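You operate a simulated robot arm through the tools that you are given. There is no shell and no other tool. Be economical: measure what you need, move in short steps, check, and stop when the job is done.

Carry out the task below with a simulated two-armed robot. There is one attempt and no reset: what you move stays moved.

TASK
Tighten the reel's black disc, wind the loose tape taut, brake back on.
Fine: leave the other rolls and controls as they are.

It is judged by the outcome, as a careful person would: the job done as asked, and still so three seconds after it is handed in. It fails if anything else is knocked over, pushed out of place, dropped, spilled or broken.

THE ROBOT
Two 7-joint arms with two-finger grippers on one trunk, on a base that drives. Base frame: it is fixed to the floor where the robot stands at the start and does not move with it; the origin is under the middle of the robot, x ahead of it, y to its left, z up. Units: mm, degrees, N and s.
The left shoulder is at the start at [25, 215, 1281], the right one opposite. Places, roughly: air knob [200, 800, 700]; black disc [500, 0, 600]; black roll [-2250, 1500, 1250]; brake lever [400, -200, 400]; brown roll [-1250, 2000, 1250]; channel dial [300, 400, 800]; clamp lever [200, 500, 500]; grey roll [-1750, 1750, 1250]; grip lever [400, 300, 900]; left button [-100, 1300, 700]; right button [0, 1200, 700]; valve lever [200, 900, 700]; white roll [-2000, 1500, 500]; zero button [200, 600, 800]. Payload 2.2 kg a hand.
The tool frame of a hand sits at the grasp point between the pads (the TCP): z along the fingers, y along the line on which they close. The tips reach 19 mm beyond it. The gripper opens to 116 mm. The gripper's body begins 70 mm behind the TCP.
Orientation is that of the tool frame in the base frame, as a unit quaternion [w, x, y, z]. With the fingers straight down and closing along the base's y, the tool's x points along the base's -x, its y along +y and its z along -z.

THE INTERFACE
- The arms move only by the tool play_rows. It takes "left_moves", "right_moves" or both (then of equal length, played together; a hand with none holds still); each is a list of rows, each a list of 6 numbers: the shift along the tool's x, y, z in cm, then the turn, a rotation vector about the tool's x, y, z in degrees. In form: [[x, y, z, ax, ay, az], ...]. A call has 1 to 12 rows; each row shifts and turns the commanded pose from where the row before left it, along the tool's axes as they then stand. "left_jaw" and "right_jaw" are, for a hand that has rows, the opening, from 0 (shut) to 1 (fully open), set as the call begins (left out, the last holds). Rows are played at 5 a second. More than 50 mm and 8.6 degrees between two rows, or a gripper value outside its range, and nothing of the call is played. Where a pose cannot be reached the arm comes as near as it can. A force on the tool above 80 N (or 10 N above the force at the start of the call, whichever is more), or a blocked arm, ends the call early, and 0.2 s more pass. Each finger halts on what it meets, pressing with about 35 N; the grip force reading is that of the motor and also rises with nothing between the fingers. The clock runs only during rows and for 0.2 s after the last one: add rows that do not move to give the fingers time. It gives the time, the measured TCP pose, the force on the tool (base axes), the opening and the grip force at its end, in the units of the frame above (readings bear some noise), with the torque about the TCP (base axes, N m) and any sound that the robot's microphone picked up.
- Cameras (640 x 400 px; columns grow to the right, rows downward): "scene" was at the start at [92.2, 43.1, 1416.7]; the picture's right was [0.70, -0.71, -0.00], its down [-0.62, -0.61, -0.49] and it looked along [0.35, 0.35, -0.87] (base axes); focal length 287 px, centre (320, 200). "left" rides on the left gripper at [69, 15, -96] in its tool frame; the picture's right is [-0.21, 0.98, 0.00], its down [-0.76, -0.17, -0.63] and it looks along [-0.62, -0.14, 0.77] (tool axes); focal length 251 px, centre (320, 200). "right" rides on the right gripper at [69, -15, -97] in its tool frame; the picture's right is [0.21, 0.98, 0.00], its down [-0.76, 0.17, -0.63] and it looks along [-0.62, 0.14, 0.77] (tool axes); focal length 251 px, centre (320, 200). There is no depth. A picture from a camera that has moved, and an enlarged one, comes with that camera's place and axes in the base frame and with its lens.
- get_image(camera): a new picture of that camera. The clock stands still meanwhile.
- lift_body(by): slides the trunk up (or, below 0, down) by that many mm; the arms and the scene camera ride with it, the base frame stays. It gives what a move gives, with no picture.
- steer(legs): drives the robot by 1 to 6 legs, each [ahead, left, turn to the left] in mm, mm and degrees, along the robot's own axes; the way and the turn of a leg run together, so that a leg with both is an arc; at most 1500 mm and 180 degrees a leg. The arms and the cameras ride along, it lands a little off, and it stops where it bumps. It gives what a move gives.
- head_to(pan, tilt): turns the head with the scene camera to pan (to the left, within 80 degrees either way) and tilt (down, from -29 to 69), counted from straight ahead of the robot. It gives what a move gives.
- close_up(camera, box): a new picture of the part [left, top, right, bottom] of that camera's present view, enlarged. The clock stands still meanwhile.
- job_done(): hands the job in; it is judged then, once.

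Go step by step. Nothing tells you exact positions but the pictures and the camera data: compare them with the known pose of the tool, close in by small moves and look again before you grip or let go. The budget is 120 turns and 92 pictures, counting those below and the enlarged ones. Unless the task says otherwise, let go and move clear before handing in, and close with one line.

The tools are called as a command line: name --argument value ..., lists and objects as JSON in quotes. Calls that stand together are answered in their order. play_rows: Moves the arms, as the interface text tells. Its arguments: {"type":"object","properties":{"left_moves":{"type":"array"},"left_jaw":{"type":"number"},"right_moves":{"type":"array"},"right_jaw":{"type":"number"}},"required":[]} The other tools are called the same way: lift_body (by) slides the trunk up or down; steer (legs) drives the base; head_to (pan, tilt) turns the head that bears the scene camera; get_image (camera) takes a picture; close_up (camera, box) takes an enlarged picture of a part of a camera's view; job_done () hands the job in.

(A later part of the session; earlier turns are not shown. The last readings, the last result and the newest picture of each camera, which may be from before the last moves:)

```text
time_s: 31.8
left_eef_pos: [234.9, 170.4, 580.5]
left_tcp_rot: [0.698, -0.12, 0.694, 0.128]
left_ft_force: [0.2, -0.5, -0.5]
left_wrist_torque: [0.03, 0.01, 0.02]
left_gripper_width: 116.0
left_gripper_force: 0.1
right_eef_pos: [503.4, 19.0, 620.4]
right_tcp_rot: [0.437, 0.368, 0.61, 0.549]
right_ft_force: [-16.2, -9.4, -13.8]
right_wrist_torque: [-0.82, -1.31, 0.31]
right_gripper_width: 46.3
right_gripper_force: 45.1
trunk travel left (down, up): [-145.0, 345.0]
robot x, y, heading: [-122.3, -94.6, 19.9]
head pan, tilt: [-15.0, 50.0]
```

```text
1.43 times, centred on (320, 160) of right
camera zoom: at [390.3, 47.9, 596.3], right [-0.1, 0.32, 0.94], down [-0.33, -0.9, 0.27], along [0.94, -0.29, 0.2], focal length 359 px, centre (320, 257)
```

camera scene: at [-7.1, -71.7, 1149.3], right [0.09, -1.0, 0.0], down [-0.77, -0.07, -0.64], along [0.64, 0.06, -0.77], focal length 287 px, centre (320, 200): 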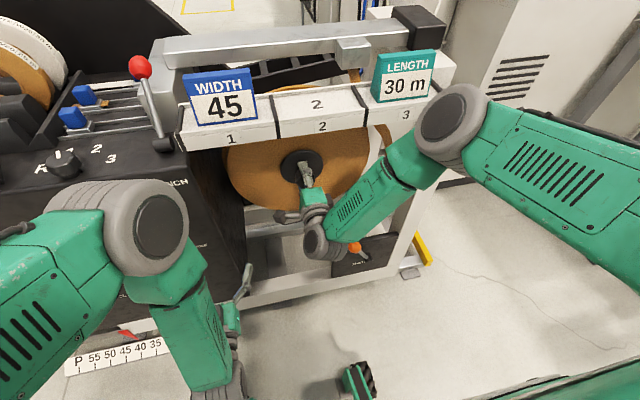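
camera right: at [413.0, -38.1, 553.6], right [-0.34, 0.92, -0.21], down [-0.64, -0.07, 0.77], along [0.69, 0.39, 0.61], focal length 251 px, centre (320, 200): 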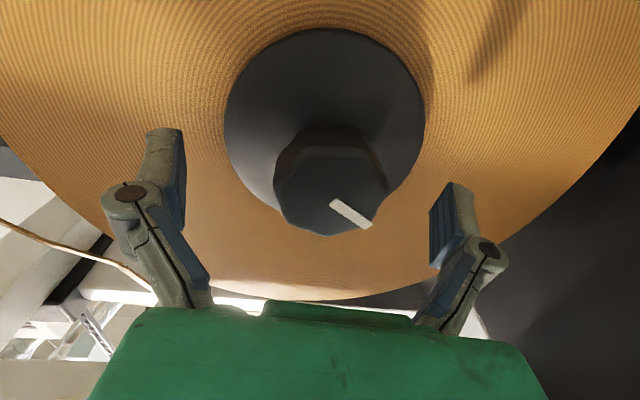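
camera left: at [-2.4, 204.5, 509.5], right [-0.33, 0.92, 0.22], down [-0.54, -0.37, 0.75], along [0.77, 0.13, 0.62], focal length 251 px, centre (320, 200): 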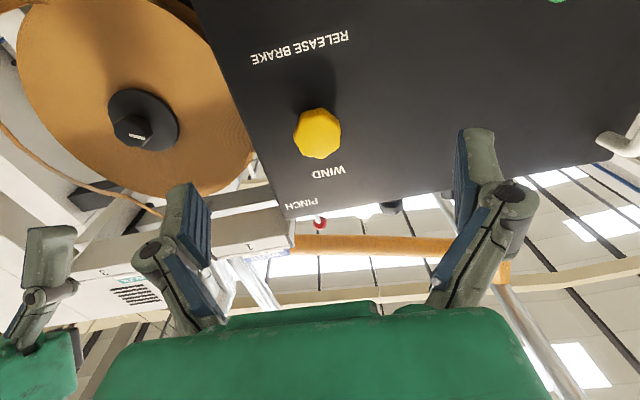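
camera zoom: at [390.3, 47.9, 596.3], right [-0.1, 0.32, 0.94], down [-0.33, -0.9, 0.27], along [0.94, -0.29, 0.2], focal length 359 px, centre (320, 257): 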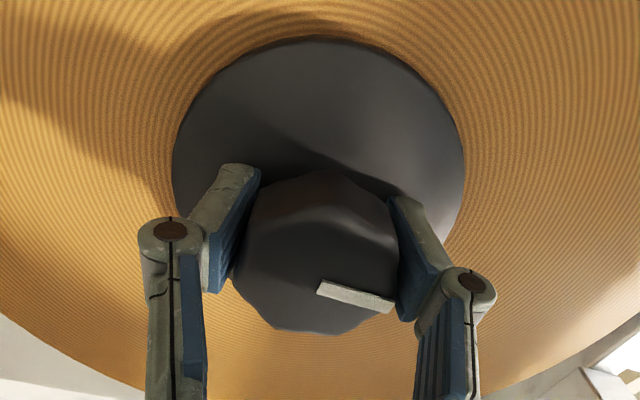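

It holds against about 1.2 N·m without moving, so the disc is tight. I'll let go, back off and unroll the wrist.

play_rows --right_moves '[[0, 0, 0, 0, 0, 0], [0, 0, 0, 0, 0, 0], [0, 0, 0, 0, 0, 0], [0, 0, -3, 0, 0, 0], [0, 0, -4, 0, 0, 0], [0, 0, -4, 0, 0, 0], [0, 0, -2, 0, 0, 0]]' --right_jaw 1

play_rows --right_moves '[[0, 0, 0, 0, 0, -8.2], [0, 0, 0, 0, 0, -8.2], [0, 0, 0, 0, 0, -8.2], [0, 0, 0, 0, 0, -8.2], [0, 0, 0, 0, 0, -8.2], [0, 0, 0, 0, 0, -8.2], [0, 0, 0, 0, 0, -8.2], [0, 0, 0, 0, 0, -8.2], [0, 0, 0, 0, 0, -8.2], [0, 0, 0, 0, 0, -8.2], [0, 0, 0, 0, 0, 0]]'

get_image --camera "right"

get_image --camera "left"

```text
time_s: 33.4
left_eef_pos: [234.0, 169.8, 580.6]
left_tcp_rot: [0.698, -0.119, 0.694, 0.128]
left_ft_force: [0.1, -0.1, -0.7]
left_wrist_torque: [-0.02, 0.01, -0.02]
left_gripper_width: 116.1
left_gripper_force: 0.0
right_eef_pos: [384.5, -27.3, 623.7]
right_tcp_rot: [0.44, 0.368, 0.608, 0.549]
right_ft_force: [0.1, -0.6, 0.3]
right_wrist_torque: [-0.01, 0.0, 0.0]
right_gripper_width: 116.1
right_gripper_force: 0.2
trunk travel left (down, up): [-145.0, 345.0]
robot x, y, heading: [-127.2, -93.7, 20.1]
head pan, tilt: [-15.0, 50.0]
```

```text
time_s: 35.8
left_eef_pos: [234.8, 170.6, 580.3]
left_tcp_rot: [0.698, -0.12, 0.694, 0.127]
left_ft_force: [-0.4, -0.9, 1.0]
left_wrist_torque: [0.0, -0.03, 0.02]
left_gripper_width: 116.1
left_gripper_force: 0.1
right_eef_pos: [384.9, -27.4, 623.2]
right_tcp_rot: [0.69, -0.123, 0.702, 0.126]
right_ft_force: [0.5, 0.3, -0.1]
right_wrist_torque: [0.02, 0.0, -0.01]
right_gripper_width: 115.9
right_gripper_force: 0.0
trunk travel left (down, up): [-145.0, 345.0]
robot x, y, heading: [-126.1, -92.8, 20.0]
head pan, tilt: [-15.0, 50.0]
```

```text
56 pictures are left
camera right: at [297.5, -75.1, 553.7], right [-0.34, 0.92, -0.21], down [-0.64, -0.06, 0.77], along [0.69, 0.39, 0.61], focal length 251 px, centre (320, 200)
```

right: 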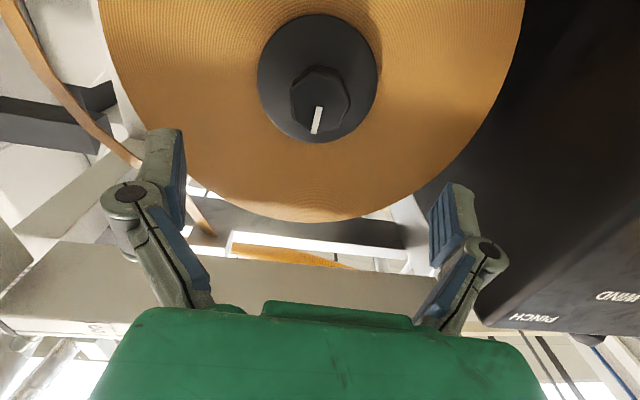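

```text
55 pictures are left
camera left: at [138.5, 151.9, 511.3], right [-0.34, 0.91, 0.22], down [-0.54, -0.38, 0.75], along [0.77, 0.13, 0.62], focal length 251 px, centre (320, 200)
```

left: 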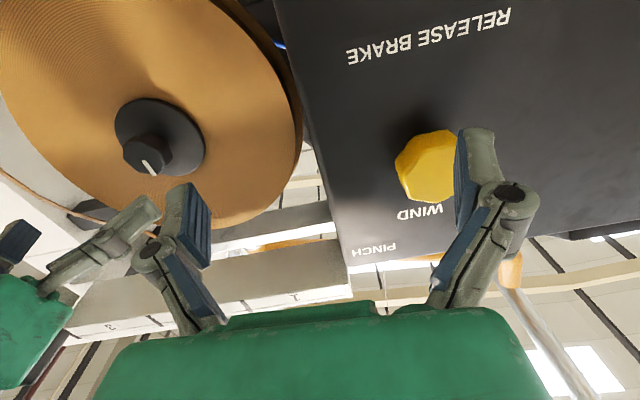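

The knob mark now points straight up. Next is the brake: I'll bring the right hand above and in front of the brake ball, tilted down, and look.

play_rows --right_moves '[[0, -3, -2.5, 0, 0, 0], [0, -3, -2.5, 0, 0, 0], [0, -0.8, 0, 0, 8.4, 0], [0, -0.8, 0, 0, 8.4, 0], [0, -0.8, 0, 0, 8.4, 0], [0, -0.8, 0, 0, 8.4, 0], [0, -0.8, 0, 0, 8.4, 0], [0, -0.8, 0, 0, 8.4, 0], [2.5, 0, 3, 0, 0, 0], [2.5, 0, 3, 0, 0, 0], [0, 0, 0, 0, 0, 0]]' --right_jaw 0.6

get_image --camera "right"

```text
time_s: 38.2
left_eef_pos: [234.4, 170.0, 581.0]
left_tcp_rot: [0.698, -0.12, 0.694, 0.128]
left_ft_force: [0.0, 0.3, 1.0]
left_wrist_torque: [-0.03, 0.01, 0.0]
left_gripper_width: 115.9
left_gripper_force: 0.1
right_eef_pos: [373.5, -146.1, 544.8]
right_tcp_rot: [0.326, -0.165, 0.929, 0.062]
right_ft_force: [-1.0, -0.5, 0.7]
right_wrist_torque: [0.01, -0.01, -0.01]
right_gripper_width: 69.7
right_gripper_force: 0.0
trunk travel left (down, up): [-145.0, 345.0]
robot x, y, heading: [-124.6, -95.2, 20.0]
head pan, tilt: [-15.0, 50.0]
```

```text
54 pictures are left
camera right: at [271.1, -200.0, 575.7], right [-0.5, 0.86, -0.13], down [0.13, 0.21, 0.97], along [0.86, 0.46, -0.21], focal length 251 px, centre (320, 200)
```

right: 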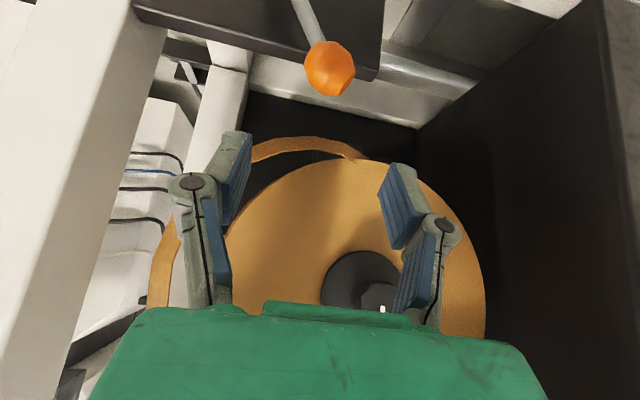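

The ball lies right along the hand's approach line. I'll shift and close in on it.

play_rows --right_moves '[[1.7, 0.1, 2.5, 0, 0, 0], [1.6, 0, 2.5, 0, 0, 0], [0, 0, 2, 0, 0, 0], [0, 0, 0, 0, 0, 0]]'

get_image --camera "right"

```text
time_s: 39.2
left_eef_pos: [235.3, 169.0, 581.4]
left_tcp_rot: [0.698, -0.12, 0.695, 0.127]
left_ft_force: [0.1, 0.2, -0.3]
left_wrist_torque: [0.0, 0.02, 0.01]
left_gripper_width: 115.9
left_gripper_force: 0.0
right_eef_pos: [390.4, -137.4, 467.6]
right_tcp_rot: [0.326, -0.165, 0.929, 0.062]
right_ft_force: [-0.2, 0.2, 0.4]
right_wrist_torque: [-0.03, 0.0, 0.0]
right_gripper_width: 69.4
right_gripper_force: 0.0
trunk travel left (down, up): [-145.0, 345.0]
robot x, y, heading: [-123.7, -94.1, 20.4]
head pan, tilt: [-15.0, 50.0]
```

```text
53 pictures are left
camera right: at [288.4, -191.1, 499.1], right [-0.5, 0.86, -0.13], down [0.13, 0.22, 0.97], along [0.86, 0.46, -0.22], focal length 251 px, centre (320, 200)
```

right: 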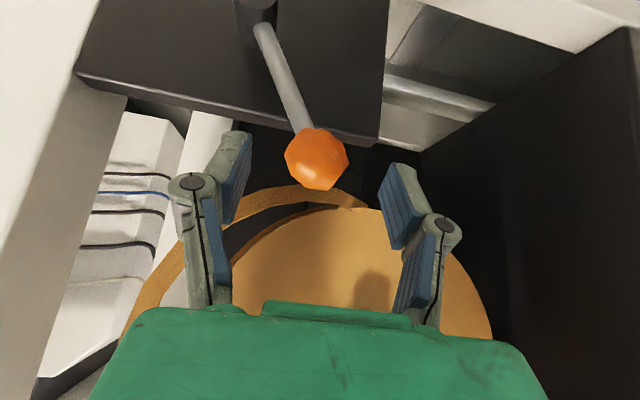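

The ball is centred, so I'll advance 26 mm and close on it.

play_rows --right_moves '[[0, 0, 1.3, 0, 0, 0], [0, 0, 1.3, 0, 0, 0], [0, 0, 0, 0, 0, 0]]'

play_rows --right_moves '[[0, 0, 0, 0, 0, 0], [0, 0, 0, 0, 0, 0], [0, 0, 0, 0, 0, 0]]' --right_jaw 0

get_image --camera "right"

```text
time_s: 40.0
left_eef_pos: [234.5, 170.5, 581.7]
left_tcp_rot: [0.698, -0.12, 0.695, 0.127]
left_ft_force: [-0.2, 0.7, -0.3]
left_wrist_torque: [0.01, 0.02, 0.02]
left_gripper_width: 115.9
left_gripper_force: 0.1
right_eef_pos: [405.3, -133.2, 449.4]
right_tcp_rot: [0.327, -0.164, 0.928, 0.062]
right_ft_force: [0.3, 0.3, 0.0]
right_wrist_torque: [-0.01, 0.05, -0.03]
right_gripper_width: 69.7
right_gripper_force: 0.1
trunk travel left (down, up): [-145.0, 345.0]
robot x, y, heading: [-124.0, -94.7, 20.1]
head pan, tilt: [-15.0, 50.0]
```

```text
time_s: 40.8
left_eef_pos: [236.0, 169.2, 581.7]
left_tcp_rot: [0.698, -0.12, 0.695, 0.126]
left_ft_force: [0.2, 0.4, 0.0]
left_wrist_torque: [0.03, 0.0, -0.01]
left_gripper_width: 115.8
left_gripper_force: 0.0
right_eef_pos: [406.0, -134.1, 450.0]
right_tcp_rot: [0.327, -0.164, 0.929, 0.061]
right_ft_force: [-0.2, -7.9, 9.2]
right_wrist_torque: [-1.26, -0.04, -0.28]
right_gripper_width: 30.9
right_gripper_force: 45.2
trunk travel left (down, up): [-145.0, 345.0]
robot x, y, heading: [-124.9, -90.4, 20.0]
head pan, tilt: [-15.0, 50.0]
```

```text
52 pictures are left
camera right: at [303.7, -188.2, 480.4], right [-0.49, 0.86, -0.13], down [0.12, 0.22, 0.97], along [0.86, 0.46, -0.21], focal length 251 px, centre (320, 200)
```

right: 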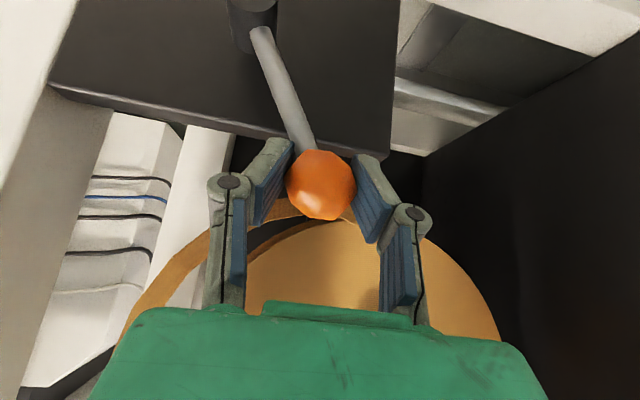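

The ball is held. The lever sits about 32° left of upright, on a roughly 90 mm arm. I'll gently try swinging it clockwise (right) and read the forces.

play_rows --right_moves '[[-0.24, -0.72, -0.28, 0, 0, 0], [-0.24, -0.72, -0.28, 0, 0, 0], [0, 0, 0, 0, 0, 0]]'

get_image --camera "right"

```text
time_s: 41.6
left_eef_pos: [235.1, 170.3, 580.0]
left_tcp_rot: [0.698, -0.12, 0.695, 0.127]
left_ft_force: [0.6, -0.5, -1.0]
left_wrist_torque: [-0.01, 0.0, -0.02]
left_gripper_width: 116.2
left_gripper_force: 0.1
right_eef_pos: [409.7, -145.8, 455.8]
right_tcp_rot: [0.327, -0.165, 0.929, 0.063]
right_ft_force: [3.4, 7.9, -7.3]
right_wrist_torque: [0.8, -0.16, -0.12]
right_gripper_width: 29.1
right_gripper_force: 45.2
trunk travel left (down, up): [-145.0, 345.0]
robot x, y, heading: [-126.0, -92.2, 20.2]
head pan, tilt: [-15.0, 50.0]
```

```text
51 pictures are left
camera right: at [307.9, -200.0, 486.6], right [-0.5, 0.86, -0.12], down [0.13, 0.21, 0.97], along [0.86, 0.47, -0.22], focal length 251 px, centre (320, 200)
```

right: 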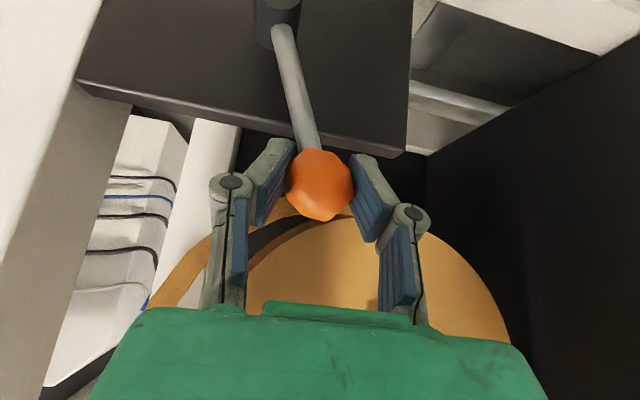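

It swings right with little resistance. I'll continue.

play_rows --right_moves '[[-0.15, -0.75, -0.18, 0, 0, 0], [-0.14, -0.75, -0.17, 0, 0, 0], [-0.07, -0.78, -0.08, 0, 0, 0], [-0.06, -0.78, -0.07, 0, 0, 0], [0.03, -0.78, 0.04, 0, 0, 0], [0.03, -0.78, 0.04, 0, 0, 0], [0, 0, 0, 0, 0, 0]]'

get_image --camera "right"

```text
time_s: 43.2
left_eef_pos: [236.4, 170.2, 580.3]
left_tcp_rot: [0.698, -0.12, 0.695, 0.128]
left_ft_force: [-0.1, -0.3, -0.6]
left_wrist_torque: [0.0, -0.01, -0.02]
left_gripper_width: 116.2
left_gripper_force: 0.1
right_eef_pos: [425.4, -190.8, 462.0]
right_tcp_rot: [0.325, -0.165, 0.929, 0.062]
right_ft_force: [-0.3, 8.6, -19.8]
right_wrist_torque: [0.63, 0.36, 0.03]
right_gripper_width: 28.6
right_gripper_force: 44.9
trunk travel left (down, up): [-145.0, 345.0]
robot x, y, heading: [-125.1, -92.5, 20.2]
head pan, tilt: [-15.0, 50.0]
```

```text
50 pictures are left
camera right: at [323.9, -244.2, 492.5], right [-0.5, 0.86, -0.12], down [0.13, 0.21, 0.97], along [0.86, 0.46, -0.22], focal length 251 px, centre (320, 200)
```

right: 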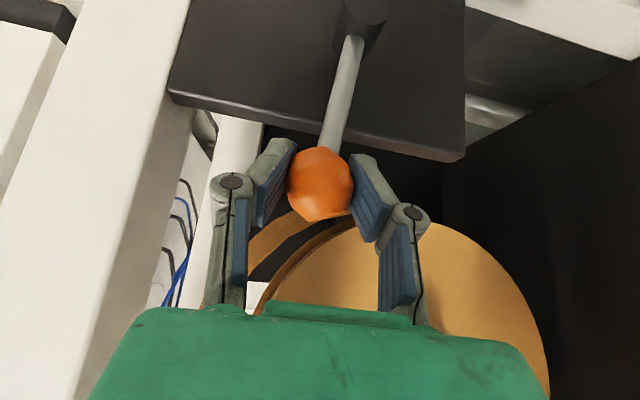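

The lever is now about 10° past upright on the right side. I'll follow the arc on down the right side.

play_rows --right_moves '[[0.25, -0.95, 0.3, 0, 0, 0], [0.25, -0.95, 0.3, 0, 0, 0], [0.29, -0.95, 0.36, 0, 0, 0], [0, 0, 0, 0, 0, 0]]'

get_image --camera "right"

```text
time_s: 44.2
left_eef_pos: [234.8, 171.0, 581.0]
left_tcp_rot: [0.699, -0.122, 0.693, 0.128]
left_ft_force: [0.3, 0.7, 0.1]
left_wrist_torque: [0.01, 0.02, 0.0]
left_gripper_width: 116.1
left_gripper_force: 0.1
right_eef_pos: [434.5, -214.9, 452.3]
right_tcp_rot: [0.328, -0.165, 0.928, 0.062]
right_ft_force: [-14.2, 12.0, 21.1]
right_wrist_torque: [2.31, 0.35, -0.01]
right_gripper_width: 28.2
right_gripper_force: 45.1
trunk travel left (down, up): [-145.0, 345.0]
robot x, y, heading: [-129.4, -88.9, 20.1]
head pan, tilt: [-15.0, 50.0]
```

```text
49 pictures are left
camera right: at [332.6, -268.1, 483.0], right [-0.5, 0.86, -0.13], down [0.12, 0.21, 0.97], along [0.86, 0.47, -0.21], focal length 251 px, centre (320, 200)
```

right: 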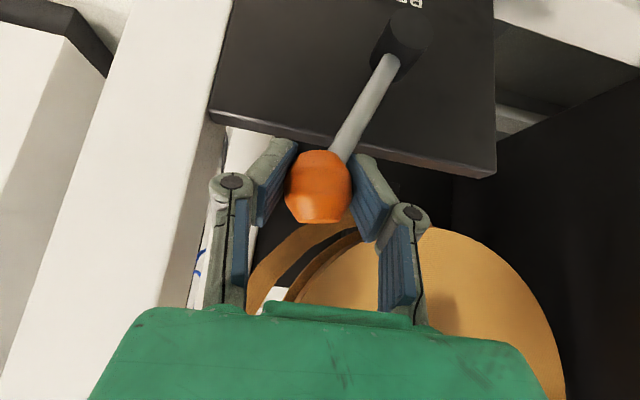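

The lever is about 28° right of upright and resistance is growing, probably near its stop. One more small push to seat it.

play_rows --right_moves '[[0.2, -0.5, 0.25, 0, 0, 0], [0.2, -0.5, 0.25, 0, 0, 0], [0, 0, 0, 0, 0, 0]]'

get_image --camera "right"

```text
time_s: 45.0
left_eef_pos: [233.4, 170.9, 581.5]
left_tcp_rot: [0.7, -0.12, 0.693, 0.126]
left_ft_force: [0.6, 0.1, 0.2]
left_wrist_torque: [-0.01, 0.01, 0.0]
left_gripper_width: 116.0
left_gripper_force: 0.1
right_eef_pos: [438.0, -225.4, 447.5]
right_tcp_rot: [0.33, -0.165, 0.928, 0.06]
right_ft_force: [-18.4, 1.1, 49.4]
right_wrist_torque: [2.03, 0.58, -0.05]
right_gripper_width: 32.4
right_gripper_force: 44.6
trunk travel left (down, up): [-145.0, 345.0]
robot x, y, heading: [-125.3, -90.7, 20.0]
head pan, tilt: [-15.0, 50.0]
```

```text
48 pictures are left
camera right: at [336.3, -279.0, 477.7], right [-0.49, 0.86, -0.13], down [0.12, 0.22, 0.97], along [0.86, 0.46, -0.21], focal length 251 px, centre (320, 200)
```

right: 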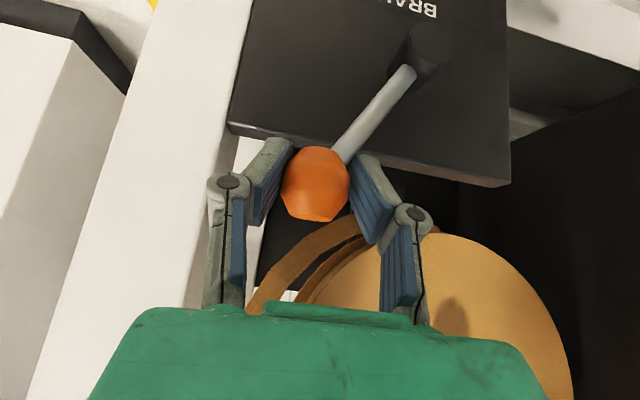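

The lever has swung about 65°, from 31° left to 34° right, and now resists about 33 N tangentially, so it's at its other stop. That should be brake released. I'll let go and back off.

play_rows --right_moves '[[-0.2, 0.3, -0.3, 0, 0, 0], [0, 0, 0, 0, 0, 0]]'

play_rows --right_moves '[[0, 0, 0, 0, 0, 0], [0, 0, 0, 0, 0, 0], [0, 0, -3, 0, 0, 0], [0, 0, -3, 0, 0, 0], [0, 0, -2, 0, 0, 0], [0, 0, 0, 0, 0, 0]]' --right_jaw 0.6

get_image --camera "right"

```text
time_s: 45.6
left_eef_pos: [236.2, 170.1, 581.2]
left_tcp_rot: [0.698, -0.12, 0.694, 0.128]
left_ft_force: [0.1, 0.1, -0.3]
left_wrist_torque: [0.01, 0.02, 0.0]
left_gripper_width: 116.1
left_gripper_force: 0.0
right_eef_pos: [438.5, -225.4, 448.9]
right_tcp_rot: [0.329, -0.164, 0.928, 0.061]
right_ft_force: [0.6, -3.8, 24.9]
right_wrist_torque: [0.89, 0.11, -0.21]
right_gripper_width: 32.0
right_gripper_force: 45.1
trunk travel left (down, up): [-145.0, 345.0]
robot x, y, heading: [-124.2, -90.9, 19.9]
head pan, tilt: [-15.0, 50.0]
```

```text
time_s: 47.0
left_eef_pos: [234.9, 169.9, 580.6]
left_tcp_rot: [0.698, -0.12, 0.694, 0.128]
left_ft_force: [0.2, -0.6, 0.1]
left_wrist_torque: [0.0, 0.04, -0.01]
left_gripper_width: 116.0
left_gripper_force: 0.0
right_eef_pos: [390.4, -240.8, 508.5]
right_tcp_rot: [0.326, -0.166, 0.929, 0.063]
right_ft_force: [0.2, 0.2, 0.6]
right_wrist_torque: [-0.02, 0.01, -0.01]
right_gripper_width: 69.7
right_gripper_force: 0.1
trunk travel left (down, up): [-145.0, 345.0]
robot x, y, heading: [-127.2, -92.2, 20.1]
head pan, tilt: [-15.0, 50.0]
```

```text
47 pictures are left
camera right: at [288.5, -294.3, 538.7], right [-0.5, 0.86, -0.13], down [0.13, 0.21, 0.97], along [0.86, 0.46, -0.21], focal length 251 px, centre (320, 200)
```

right: 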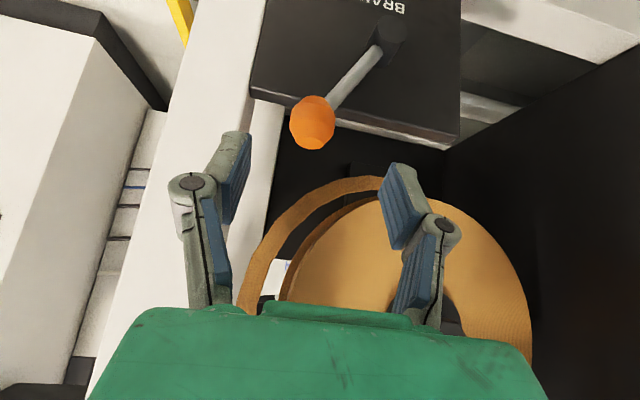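

The lever stays at the right. Now I'll move the left hand in front of the yellow WIND knob.

play_rows --left_moves '[[-1.4, 1.9, 0, 0, 0, 0], [-1.4, 1.9, 0, 0, 0, 0], [-1.4, 1.9, 0.5, 0, 0, 0], [-1.3, 2.0, 0.5, 0, 0, 0], [0, 0, 0.5, 0, 0, 0], [0, 0, 0, 0, 0, 0]]'

get_image --camera "left"

```text
time_s: 48.4
left_eef_pos: [230.7, 251.1, 632.7]
left_tcp_rot: [0.698, -0.12, 0.694, 0.128]
left_ft_force: [0.3, -0.3, -0.5]
left_wrist_torque: [-0.04, -0.02, 0.0]
left_gripper_width: 115.9
left_gripper_force: 0.0
left hand out of reach, approached as far as the arm can: row 1, 2
right_eef_pos: [390.7, -240.1, 507.1]
right_tcp_rot: [0.326, -0.164, 0.929, 0.062]
right_ft_force: [0.1, 0.2, -1.4]
right_wrist_torque: [-0.01, -0.02, 0.0]
right_gripper_width: 69.5
right_gripper_force: 0.1
trunk travel left (down, up): [-145.0, 345.0]
robot x, y, heading: [-126.7, -92.2, 20.4]
head pan, tilt: [-15.0, 50.0]
```

```text
46 pictures are left
camera left: at [134.9, 232.6, 564.0], right [-0.34, 0.91, 0.22], down [-0.54, -0.38, 0.75], along [0.77, 0.13, 0.62], focal length 251 px, centre (320, 200)
```

left: 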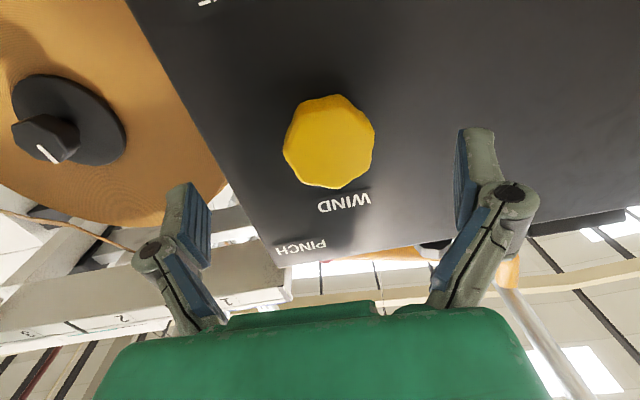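

The WIND knob is about 48 mm ahead and 7 mm to the left. I'll advance over it.

play_rows --left_moves '[[0, 0.7, 1.5, 0, 0, 0], [0, 0, 1.5, 0, 0, 0], [0, 0, 1.5, 0, 0, 0], [0, 0, 0, 0, 0, 0]]'

get_image --camera "left"

```text
time_s: 49.4
left_eef_pos: [273.9, 270.7, 633.9]
left_tcp_rot: [0.698, -0.12, 0.694, 0.127]
left_ft_force: [-0.4, -0.7, -0.3]
left_wrist_torque: [-0.03, 0.03, -0.02]
left_gripper_width: 115.9
left_gripper_force: 0.1
right_eef_pos: [390.3, -239.9, 507.6]
right_tcp_rot: [0.326, -0.164, 0.929, 0.062]
right_ft_force: [-0.2, -0.4, -0.3]
right_wrist_torque: [0.0, -0.03, 0.03]
right_gripper_width: 69.5
right_gripper_force: 0.0
trunk travel left (down, up): [-145.0, 345.0]
robot x, y, heading: [-126.3, -94.1, 20.0]
head pan, tilt: [-15.0, 50.0]
```

```text
45 pictures are left
camera left: at [176.1, 252.7, 565.5], right [-0.34, 0.91, 0.22], down [-0.54, -0.38, 0.75], along [0.77, 0.13, 0.62], focal length 251 px, centre (320, 200)
```

left: 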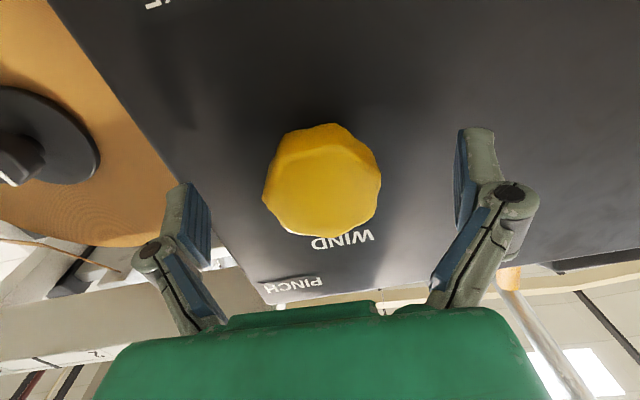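

The knob face is level with the TCP, so I'll go 5 mm deeper and grip.

play_rows --left_moves '[[0, 0, 0.5, 0, 0, 0], [0, 0, 0, 0, 0, 0]]'

play_rows --left_moves '[[0, 0, 0, 0, 0, 0], [0, 0, 0, 0, 0, 0], [0, 0, 0, 0, 0, 0], [0, 0, 0, 0, 0, 0]]' --left_jaw 0

close_up --camera "left" --box '[100, 20, 540, 300]'

head_to --pan -25 --tilt 50

get_image --camera "scene"

```text
time_s: 50.0
left_eef_pos: [276.3, 272.0, 634.9]
left_tcp_rot: [0.698, -0.12, 0.694, 0.128]
left_ft_force: [1.1, -0.6, -0.3]
left_wrist_torque: [0.02, 0.0, 0.0]
left_gripper_width: 116.0
left_gripper_force: 0.0
right_eef_pos: [389.6, -240.5, 508.3]
right_tcp_rot: [0.326, -0.165, 0.929, 0.062]
right_ft_force: [-0.4, 0.8, 0.7]
right_wrist_torque: [-0.01, -0.01, 0.0]
right_gripper_width: 69.6
right_gripper_force: 0.0
trunk travel left (down, up): [-145.0, 345.0]
robot x, y, heading: [-128.8, -92.9, 20.1]
head pan, tilt: [-15.0, 50.0]
```

```text
time_s: 51.0
left_eef_pos: [277.4, 270.4, 633.5]
left_tcp_rot: [0.698, -0.12, 0.694, 0.128]
left_ft_force: [4.0, -5.3, -2.4]
left_wrist_torque: [0.01, -0.03, -0.17]
left_gripper_width: 54.8
left_gripper_force: 44.8
right_eef_pos: [391.2, -240.0, 506.9]
right_tcp_rot: [0.326, -0.165, 0.929, 0.063]
right_ft_force: [1.2, 0.1, 0.5]
right_wrist_torque: [0.03, -0.01, -0.01]
right_gripper_width: 69.6
right_gripper_force: 0.1
trunk travel left (down, up): [-145.0, 345.0]
robot x, y, heading: [-125.8, -91.0, 19.9]
head pan, tilt: [-15.0, 50.0]
```

```text
1.43 times, centred on (320, 160) of left
camera zoom: at [180.5, 254.0, 565.3], right [-0.34, 0.91, 0.22], down [-0.54, -0.38, 0.75], along [0.77, 0.13, 0.62], focal length 359 px, centre (320, 257)
```

zoom: 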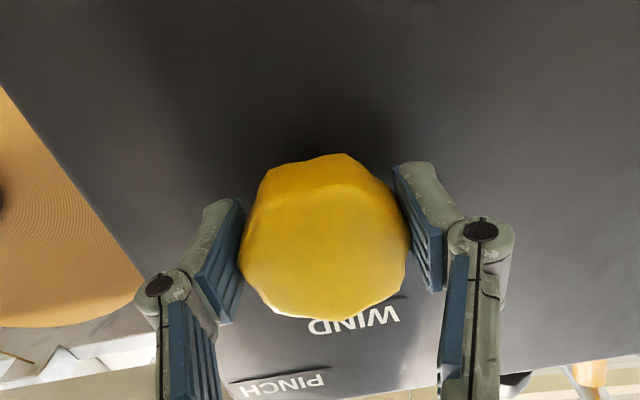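

```text
time_s: 51.7
left_eef_pos: [276.8, 272.3, 635.2]
left_tcp_rot: [0.698, -0.119, 0.694, 0.128]
left_ft_force: [5.6, -7.9, -2.3]
left_wrist_torque: [0.01, 0.05, -0.04]
left_gripper_width: 54.9
left_gripper_force: 45.0
right_eef_pos: [390.1, -240.7, 507.2]
right_tcp_rot: [0.327, -0.163, 0.929, 0.063]
right_ft_force: [-0.1, 0.2, 0.4]
right_wrist_torque: [0.02, -0.03, 0.02]
right_gripper_width: 69.7
right_gripper_force: 0.1
trunk travel left (down, up): [-145.0, 345.0]
robot x, y, heading: [-124.6, -87.9, 19.9]
head pan, tilt: [-25.0, 50.0]
```

```text
43 pictures are left
camera scene: at [-6.0, -89.6, 1149.3], right [-0.09, -1.0, 0.0], down [-0.77, 0.07, -0.64], along [0.64, -0.05, -0.77], focal length 287 px, centre (320, 200)
```

scene: 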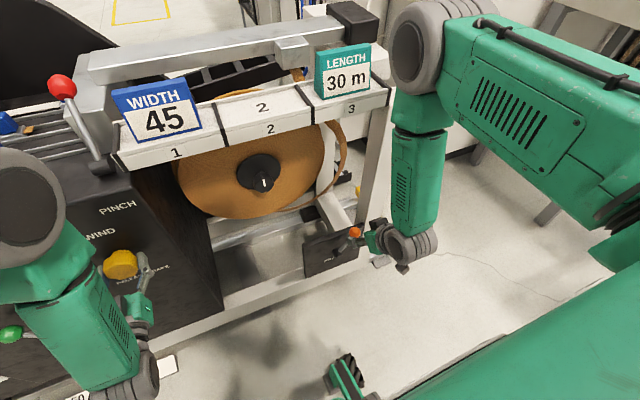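

The loop is visible from the scene camera at the reel's right. I'll turn WIND clockwise by 24° and compare.

play_rows --left_moves '[[0, 0, 0, 0, 0, 6], [0, 0, 0, 0, 0, 6], [0, 0, 0, 0, 0, 6], [0, 0, 0, 0, 0, 6], [0, 0, 0, 0, 0, 0]]'

close_up --camera "scene" --box '[80, 80, 400, 280]'

close_up --camera "left" --box '[100, 20, 540, 300]'

```text
time_s: 52.9
left_eef_pos: [276.9, 272.8, 635.7]
left_tcp_rot: [0.655, 0.027, 0.704, 0.271]
left_ft_force: [11.3, 0.0, -0.7]
left_wrist_torque: [0.1, -0.03, -0.05]
left_gripper_width: 54.7
left_gripper_force: 45.0
right_eef_pos: [390.9, -238.7, 507.6]
right_tcp_rot: [0.327, -0.165, 0.929, 0.063]
right_ft_force: [0.4, 0.5, 0.2]
right_wrist_torque: [0.02, -0.02, 0.05]
right_gripper_width: 69.7
right_gripper_force: 0.0
trunk travel left (down, up): [-145.0, 345.0]
robot x, y, heading: [-122.7, -94.9, 20.0]
head pan, tilt: [-25.0, 50.0]
```

```text
2.00 times, centred on (240, 180) of scene
camera zoom: at [-5.8, -88.5, 1149.4], right [-0.09, -1.0, 0.0], down [-0.77, 0.07, -0.64], along [0.64, -0.05, -0.77], focal length 574 px, centre (480, 240)
```

zoom: 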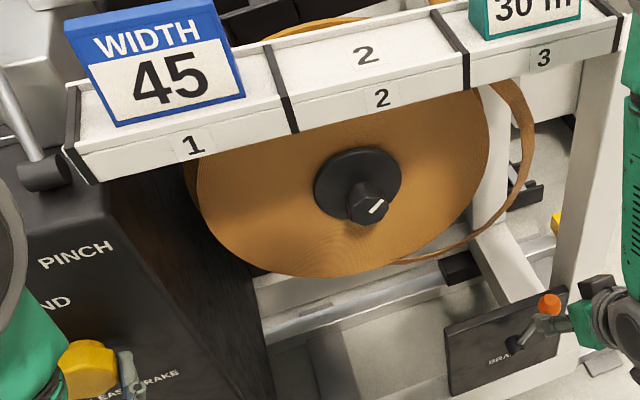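

```text
1.43 times, centred on (320, 160) of left
camera zoom: at [170.6, 280.9, 578.3], right [-0.28, 0.75, 0.6], down [-0.44, -0.66, 0.61], along [0.86, -0.09, 0.51], focal length 359 px, centre (320, 257)
```

zoom: 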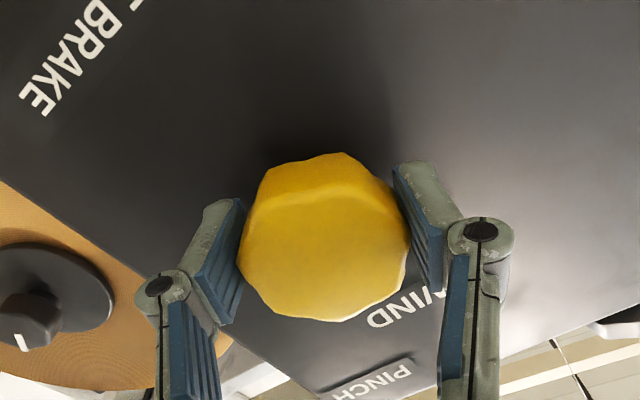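

The reel turns clockwise with the WIND knob. I'll continue and watch the loop.

play_rows --left_moves '[[0, 0, 0, 0, 0, 6], [0, 0, 0, 0, 0, 6], [0, 0, 0, 0, 0, 6], [0, 0, 0, 0, 0, 6], [0, 0, 0, 0, 0, 6], [0, 0, 0, 0, 0, 6], [0, 0, 0, 0, 0, 0]]'

close_up --camera "scene" --box '[80, 80, 400, 280]'

```text
time_s: 54.5
left_eef_pos: [276.2, 275.9, 637.0]
left_tcp_rot: [0.541, 0.241, 0.66, 0.462]
left_ft_force: [-3.8, 20.8, 30.5]
left_wrist_torque: [-0.05, -0.18, 0.11]
left_gripper_width: 54.5
left_gripper_force: 45.2
right_eef_pos: [389.4, -238.4, 511.2]
right_tcp_rot: [0.327, -0.165, 0.929, 0.062]
right_ft_force: [-0.6, -0.5, -1.1]
right_wrist_torque: [0.01, 0.01, -0.03]
right_gripper_width: 69.5
right_gripper_force: 0.0
trunk travel left (down, up): [-145.0, 345.0]
robot x, y, heading: [-125.8, -93.8, 20.1]
head pan, tilt: [-25.0, 50.0]
```

```text
2.00 times, centred on (240, 180) of scene
camera zoom: at [-11.2, -86.3, 1150.2], right [-0.09, -1.0, 0.0], down [-0.76, 0.06, -0.64], along [0.64, -0.06, -0.77], focal length 574 px, centre (480, 240)
```

zoom: 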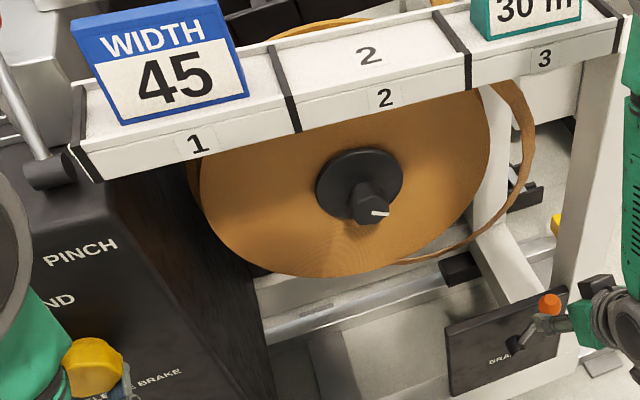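

The loop hasn't visibly shrunk yet, though the mark moved. I'll go another 36°, then regrip further back for a longer stroke.

play_rows --left_moves '[[0, 0, 0, 0, 0, 6], [0, 0, 0, 0, 0, 6], [0, 0, 0, 0, 0, 6], [0, 0, 0, 0, 0, 6], [0, 0, 0, 0, 0, 6], [0, 0, 0, 0, 0, 6], [0, 0, 0, 0, 0, 0]]'

close_up --camera "scene" --box '[80, 80, 400, 280]'

get_image --camera "right"

```text
time_s: 56.1
left_eef_pos: [275.8, 272.2, 639.0]
left_tcp_rot: [0.376, 0.433, 0.549, 0.608]
left_ft_force: [2.1, 12.2, 41.6]
left_wrist_torque: [-0.65, -1.26, 0.31]
left_gripper_width: 54.5
left_gripper_force: 45.2
right_eef_pos: [390.7, -241.3, 508.3]
right_tcp_rot: [0.327, -0.164, 0.929, 0.062]
right_ft_force: [-0.1, 0.1, -0.6]
right_wrist_torque: [0.01, -0.01, 0.02]
right_gripper_width: 69.5
right_gripper_force: 0.0
trunk travel left (down, up): [-145.0, 345.0]
robot x, y, heading: [-126.4, -94.4, 19.6]
head pan, tilt: [-25.0, 50.0]
```

```text
2.00 times, centred on (240, 180) of scene
camera zoom: at [-11.5, -89.2, 1150.2], right [-0.09, -1.0, 0.0], down [-0.76, 0.07, -0.64], along [0.64, -0.05, -0.77], focal length 574 px, centre (480, 240)
```

zoom: 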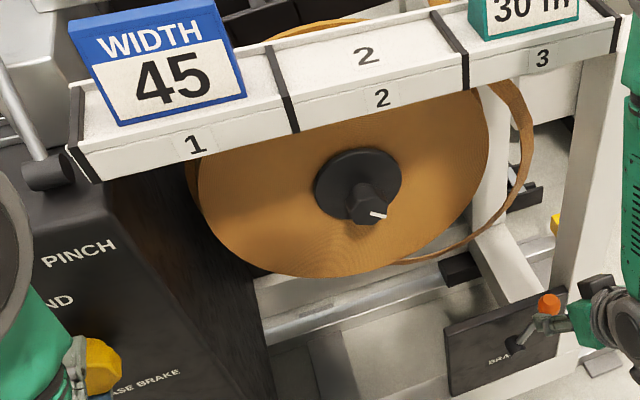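

```text
38 pictures are left
camera right: at [287.9, -294.5, 539.6], right [-0.49, 0.86, -0.13], down [0.12, 0.21, 0.97], along [0.86, 0.46, -0.21], focal length 251 px, centre (320, 200)
```

right: 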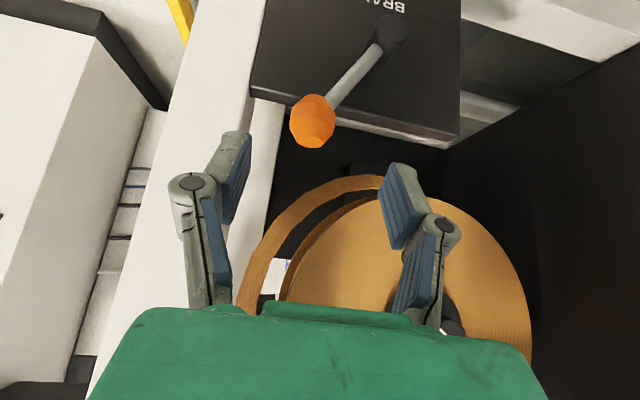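

The torque has risen to about 1 N·m and the mark stopped moving, but the loop looks unchanged. I'll regrip the WIND knob and check whether it's a real stop or just slip.

play_rows --left_moves '[[0, 0, 0, 0, 0, 0], [0, 0, 0, 0, 0, 0], [0, 0, 0, 0, 0, -8], [0, 0, 0, 0, 0, -8], [0, 0, 0, 0, 0, -8], [0, 0, 0, 0, 0, -8], [0, 0, 0, 0, 0, -8], [0, 0, 0, 0, 0, -8], [0, 0, 0, 0, 0, -8], [0, 0, 0, 0, 0, -8], [0, 0, 0, 0, 0, -8], [0, 0, 0, 0, 0, 0]]' --left_jaw 0.8

close_up --camera "left" --box '[100, 20, 540, 300]'

close_up --camera "scene" --box '[160, 90, 370, 230]'

```text
time_s: 58.7
left_eef_pos: [275.8, 272.6, 635.4]
left_tcp_rot: [0.656, 0.026, 0.704, 0.27]
left_ft_force: [-0.1, -0.3, 0.8]
left_wrist_torque: [0.03, 0.0, 0.01]
left_gripper_width: 92.8
left_gripper_force: 0.1
right_eef_pos: [390.6, -240.9, 508.8]
right_tcp_rot: [0.327, -0.164, 0.928, 0.062]
right_ft_force: [-0.6, 0.4, 0.2]
right_wrist_torque: [-0.03, 0.01, 0.0]
right_gripper_width: 69.5
right_gripper_force: 0.1
trunk travel left (down, up): [-145.0, 345.0]
robot x, y, heading: [-124.0, -91.4, 19.7]
head pan, tilt: [-25.0, 50.0]
```

```text
1.43 times, centred on (320, 160) of left
camera zoom: at [169.9, 280.2, 578.3], right [-0.28, 0.75, 0.6], down [-0.44, -0.66, 0.62], along [0.85, -0.09, 0.51], focal length 359 px, centre (320, 257)
```

zoom: 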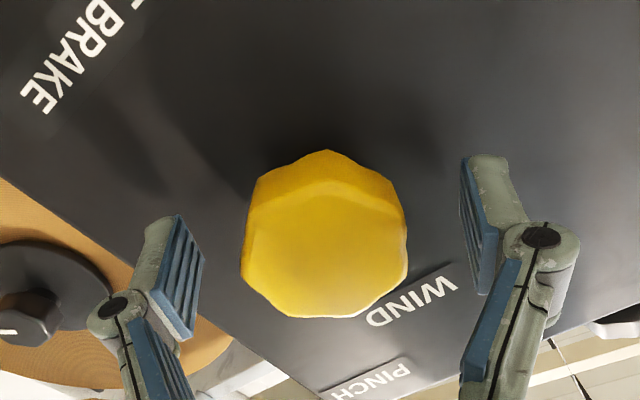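

```text
2.86 times, centred on (265, 160) of scene
camera zoom: at [-7.2, -87.7, 1149.5], right [-0.09, -1.0, 0.0], down [-0.77, 0.07, -0.64], along [0.64, -0.06, -0.77], focal length 820 px, centre (477, 314)
```

zoom: 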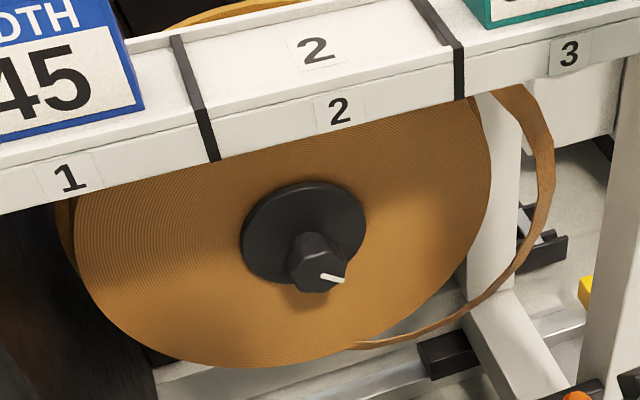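

The knob stays put and the loop is unchanged. I'll regrip here and turn on, checking in two steps.

play_rows --left_moves '[[0, 0, 0, 0, 0, 0], [0, 0, 0, 0, 0, 0], [0, 0, 0, 0, 0, 0], [0, 0, 0, 0, 0, 6], [0, 0, 0, 0, 0, 6], [0, 0, 0, 0, 0, 0]]' --left_jaw 0

play_rows --left_moves '[[0, 0, 0, 0, 0, 6], [0, 0, 0, 0, 0, 6], [0, 0, 0, 0, 0, 6], [0, 0, 0, 0, 0, 0]]'

close_up --camera "scene" --box '[160, 90, 370, 230]'

close_up --camera "left" --box '[100, 20, 540, 300]'

```text
time_s: 60.1
left_eef_pos: [276.0, 275.2, 635.1]
left_tcp_rot: [0.624, 0.101, 0.697, 0.338]
left_ft_force: [0.8, 8.5, 4.1]
left_wrist_torque: [-0.39, -0.13, 0.42]
left_gripper_width: 54.3
left_gripper_force: 44.9
right_eef_pos: [389.8, -239.7, 507.9]
right_tcp_rot: [0.326, -0.165, 0.929, 0.062]
right_ft_force: [-0.1, 0.0, 0.1]
right_wrist_torque: [0.02, -0.01, -0.01]
right_gripper_width: 69.5
right_gripper_force: 0.1
trunk travel left (down, up): [-145.0, 345.0]
robot x, y, heading: [-126.7, -94.9, 20.2]
head pan, tilt: [-25.0, 50.0]
```

```text
time_s: 61.1
left_eef_pos: [275.6, 277.1, 636.0]
left_tcp_rot: [0.564, 0.207, 0.672, 0.432]
left_ft_force: [1.1, 22.4, 16.2]
left_wrist_torque: [-0.62, -0.42, 0.68]
left_gripper_width: 54.2
left_gripper_force: 44.9
right_eef_pos: [390.1, -238.4, 510.7]
right_tcp_rot: [0.327, -0.165, 0.928, 0.062]
right_ft_force: [-0.1, 0.1, -0.3]
right_wrist_torque: [0.0, 0.01, 0.01]
right_gripper_width: 69.5
right_gripper_force: 0.0
trunk travel left (down, up): [-145.0, 345.0]
robot x, y, heading: [-127.2, -90.4, 20.2]
head pan, tilt: [-25.0, 50.0]
```

```text
2.86 times, centred on (265, 160) of scene
camera zoom: at [-9.4, -84.5, 1149.9], right [-0.09, -1.0, 0.0], down [-0.76, 0.06, -0.64], along [0.64, -0.06, -0.77], focal length 820 px, centre (477, 314)
```

zoom: 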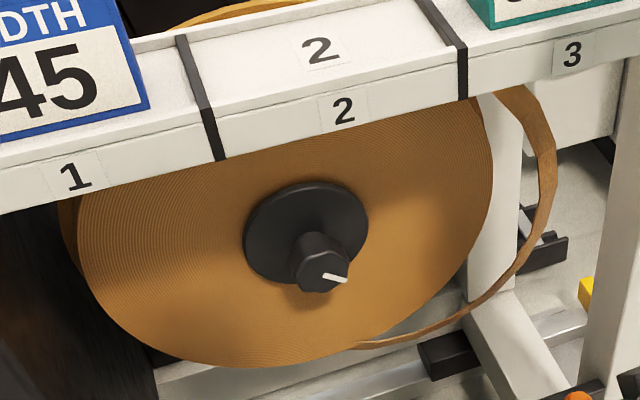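

```text
1.43 times, centred on (320, 160) of left
camera zoom: at [161.5, 304.6, 607.2], right [-0.15, 0.36, 0.92], down [-0.35, -0.89, 0.3], along [0.93, -0.28, 0.26], focal length 359 px, centre (320, 257)
```

zoom: 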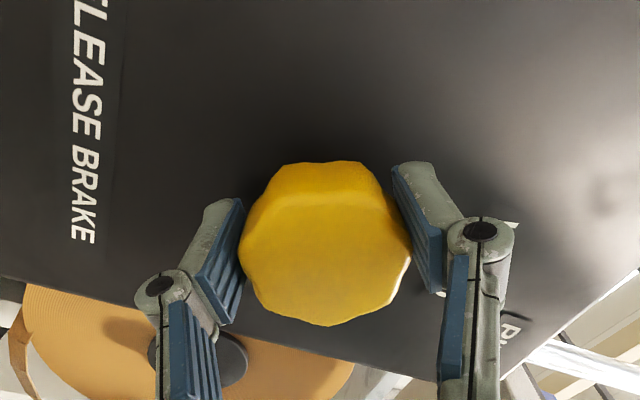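

The WIND knob resists further clockwise turning, with the mark unmoved and the loop unchanged. As a test I'll turn it back counter-clockwise a bit and see how the reel and loop react.

play_rows --left_moves '[[0, 0, 0, 0, 0, -6], [0, 0, 0, 0, 0, -6], [0, 0, 0, 0, 0, -6], [0, 0, 0, 0, 0, -6], [0, 0, 0, 0, 0, -6], [0, 0, 0, 0, 0, -6], [0, 0, 0, 0, 0, -6], [0, 0, 0, 0, 0, 0]]'

close_up --camera "scene" --box '[160, 90, 370, 230]'

close_up --camera "left" --box '[100, 20, 540, 300]'

```text
time_s: 62.9
left_eef_pos: [276.2, 272.5, 631.5]
left_tcp_rot: [0.68, -0.046, 0.704, 0.197]
left_ft_force: [14.6, 7.1, -4.4]
left_wrist_torque: [-0.07, -0.02, -0.1]
left_gripper_width: 54.2
left_gripper_force: 45.4
right_eef_pos: [391.2, -240.1, 508.6]
right_tcp_rot: [0.326, -0.164, 0.929, 0.061]
right_ft_force: [0.1, 0.4, -0.3]
right_wrist_torque: [0.0, 0.01, -0.02]
right_gripper_width: 69.5
right_gripper_force: 0.0
trunk travel left (down, up): [-145.0, 345.0]
robot x, y, heading: [-122.3, -91.8, 20.0]
head pan, tilt: [-25.0, 50.0]
```

```text
2.86 times, centred on (265, 160) of scene
camera zoom: at [-5.5, -86.5, 1149.2], right [-0.09, -1.0, 0.0], down [-0.77, 0.06, -0.64], along [0.64, -0.06, -0.77], focal length 820 px, centre (477, 314)
```

zoom: 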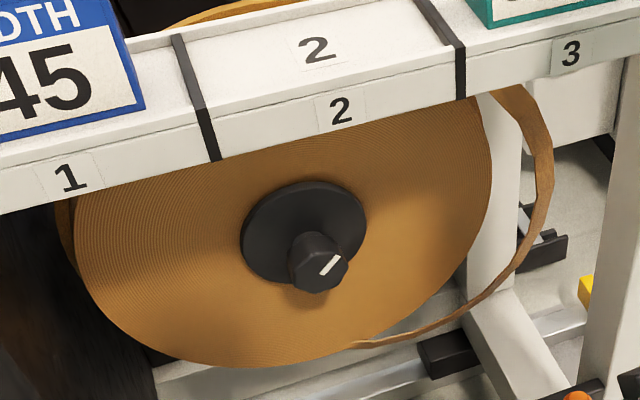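

```text
1.43 times, centred on (320, 160) of left
camera zoom: at [175.0, 267.9, 568.8], right [-0.31, 0.85, 0.42], down [-0.49, -0.52, 0.7], along [0.82, 0.02, 0.58], focal length 359 px, centre (320, 257)
```

zoom: 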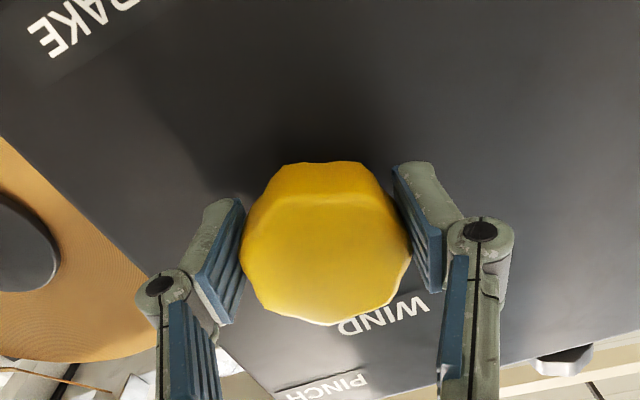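

Turning back counter-clockwise moves the mark back at about 1.6 to 1, still with no change in the loop. I'll continue counter-clockwise past the starting point to see whether that direction changes it.

play_rows --left_moves '[[0, 0, 0, 0, 0, -6], [0, 0, 0, 0, 0, -6], [0, 0, 0, 0, 0, -6], [0, 0, 0, 0, 0, -6], [0, 0, 0, 0, 0, -6], [0, 0, 0, 0, 0, -6], [0, 0, 0, 0, 0, -6], [0, 0, 0, 0, 0, -6], [0, 0, 0, 0, 0, 0]]'

close_up --camera "scene" --box '[160, 90, 370, 230]'

```text
time_s: 64.9
left_eef_pos: [277.6, 268.5, 635.5]
left_tcp_rot: [0.703, -0.327, 0.624, -0.099]
left_ft_force: [26.5, -34.5, -5.3]
left_wrist_torque: [-0.07, 0.99, -0.66]
left_gripper_width: 54.4
left_gripper_force: 44.6
right_eef_pos: [391.1, -241.4, 507.4]
right_tcp_rot: [0.327, -0.164, 0.929, 0.063]
right_ft_force: [0.1, 0.4, -0.3]
right_wrist_torque: [-0.01, 0.02, 0.01]
right_gripper_width: 69.8
right_gripper_force: 0.0
trunk travel left (down, up): [-145.0, 345.0]
robot x, y, heading: [-126.2, -93.2, 20.1]
head pan, tilt: [-25.0, 50.0]
```

```text
2.86 times, centred on (265, 160) of scene
camera zoom: at [-2.4, -95.3, 1149.0], right [-0.09, -1.0, -0.01], down [-0.77, 0.07, -0.64], along [0.63, -0.05, -0.77], focal length 820 px, centre (477, 314)
```

zoom: 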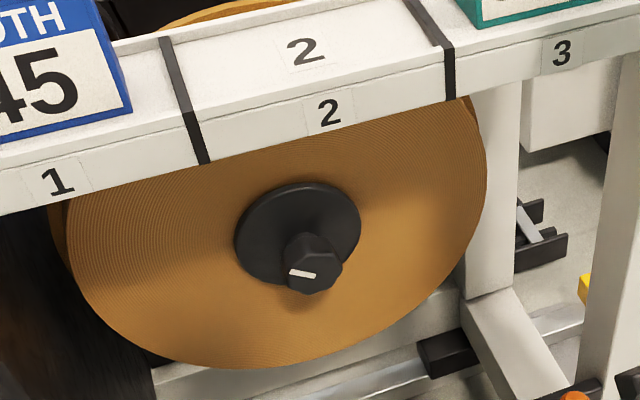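

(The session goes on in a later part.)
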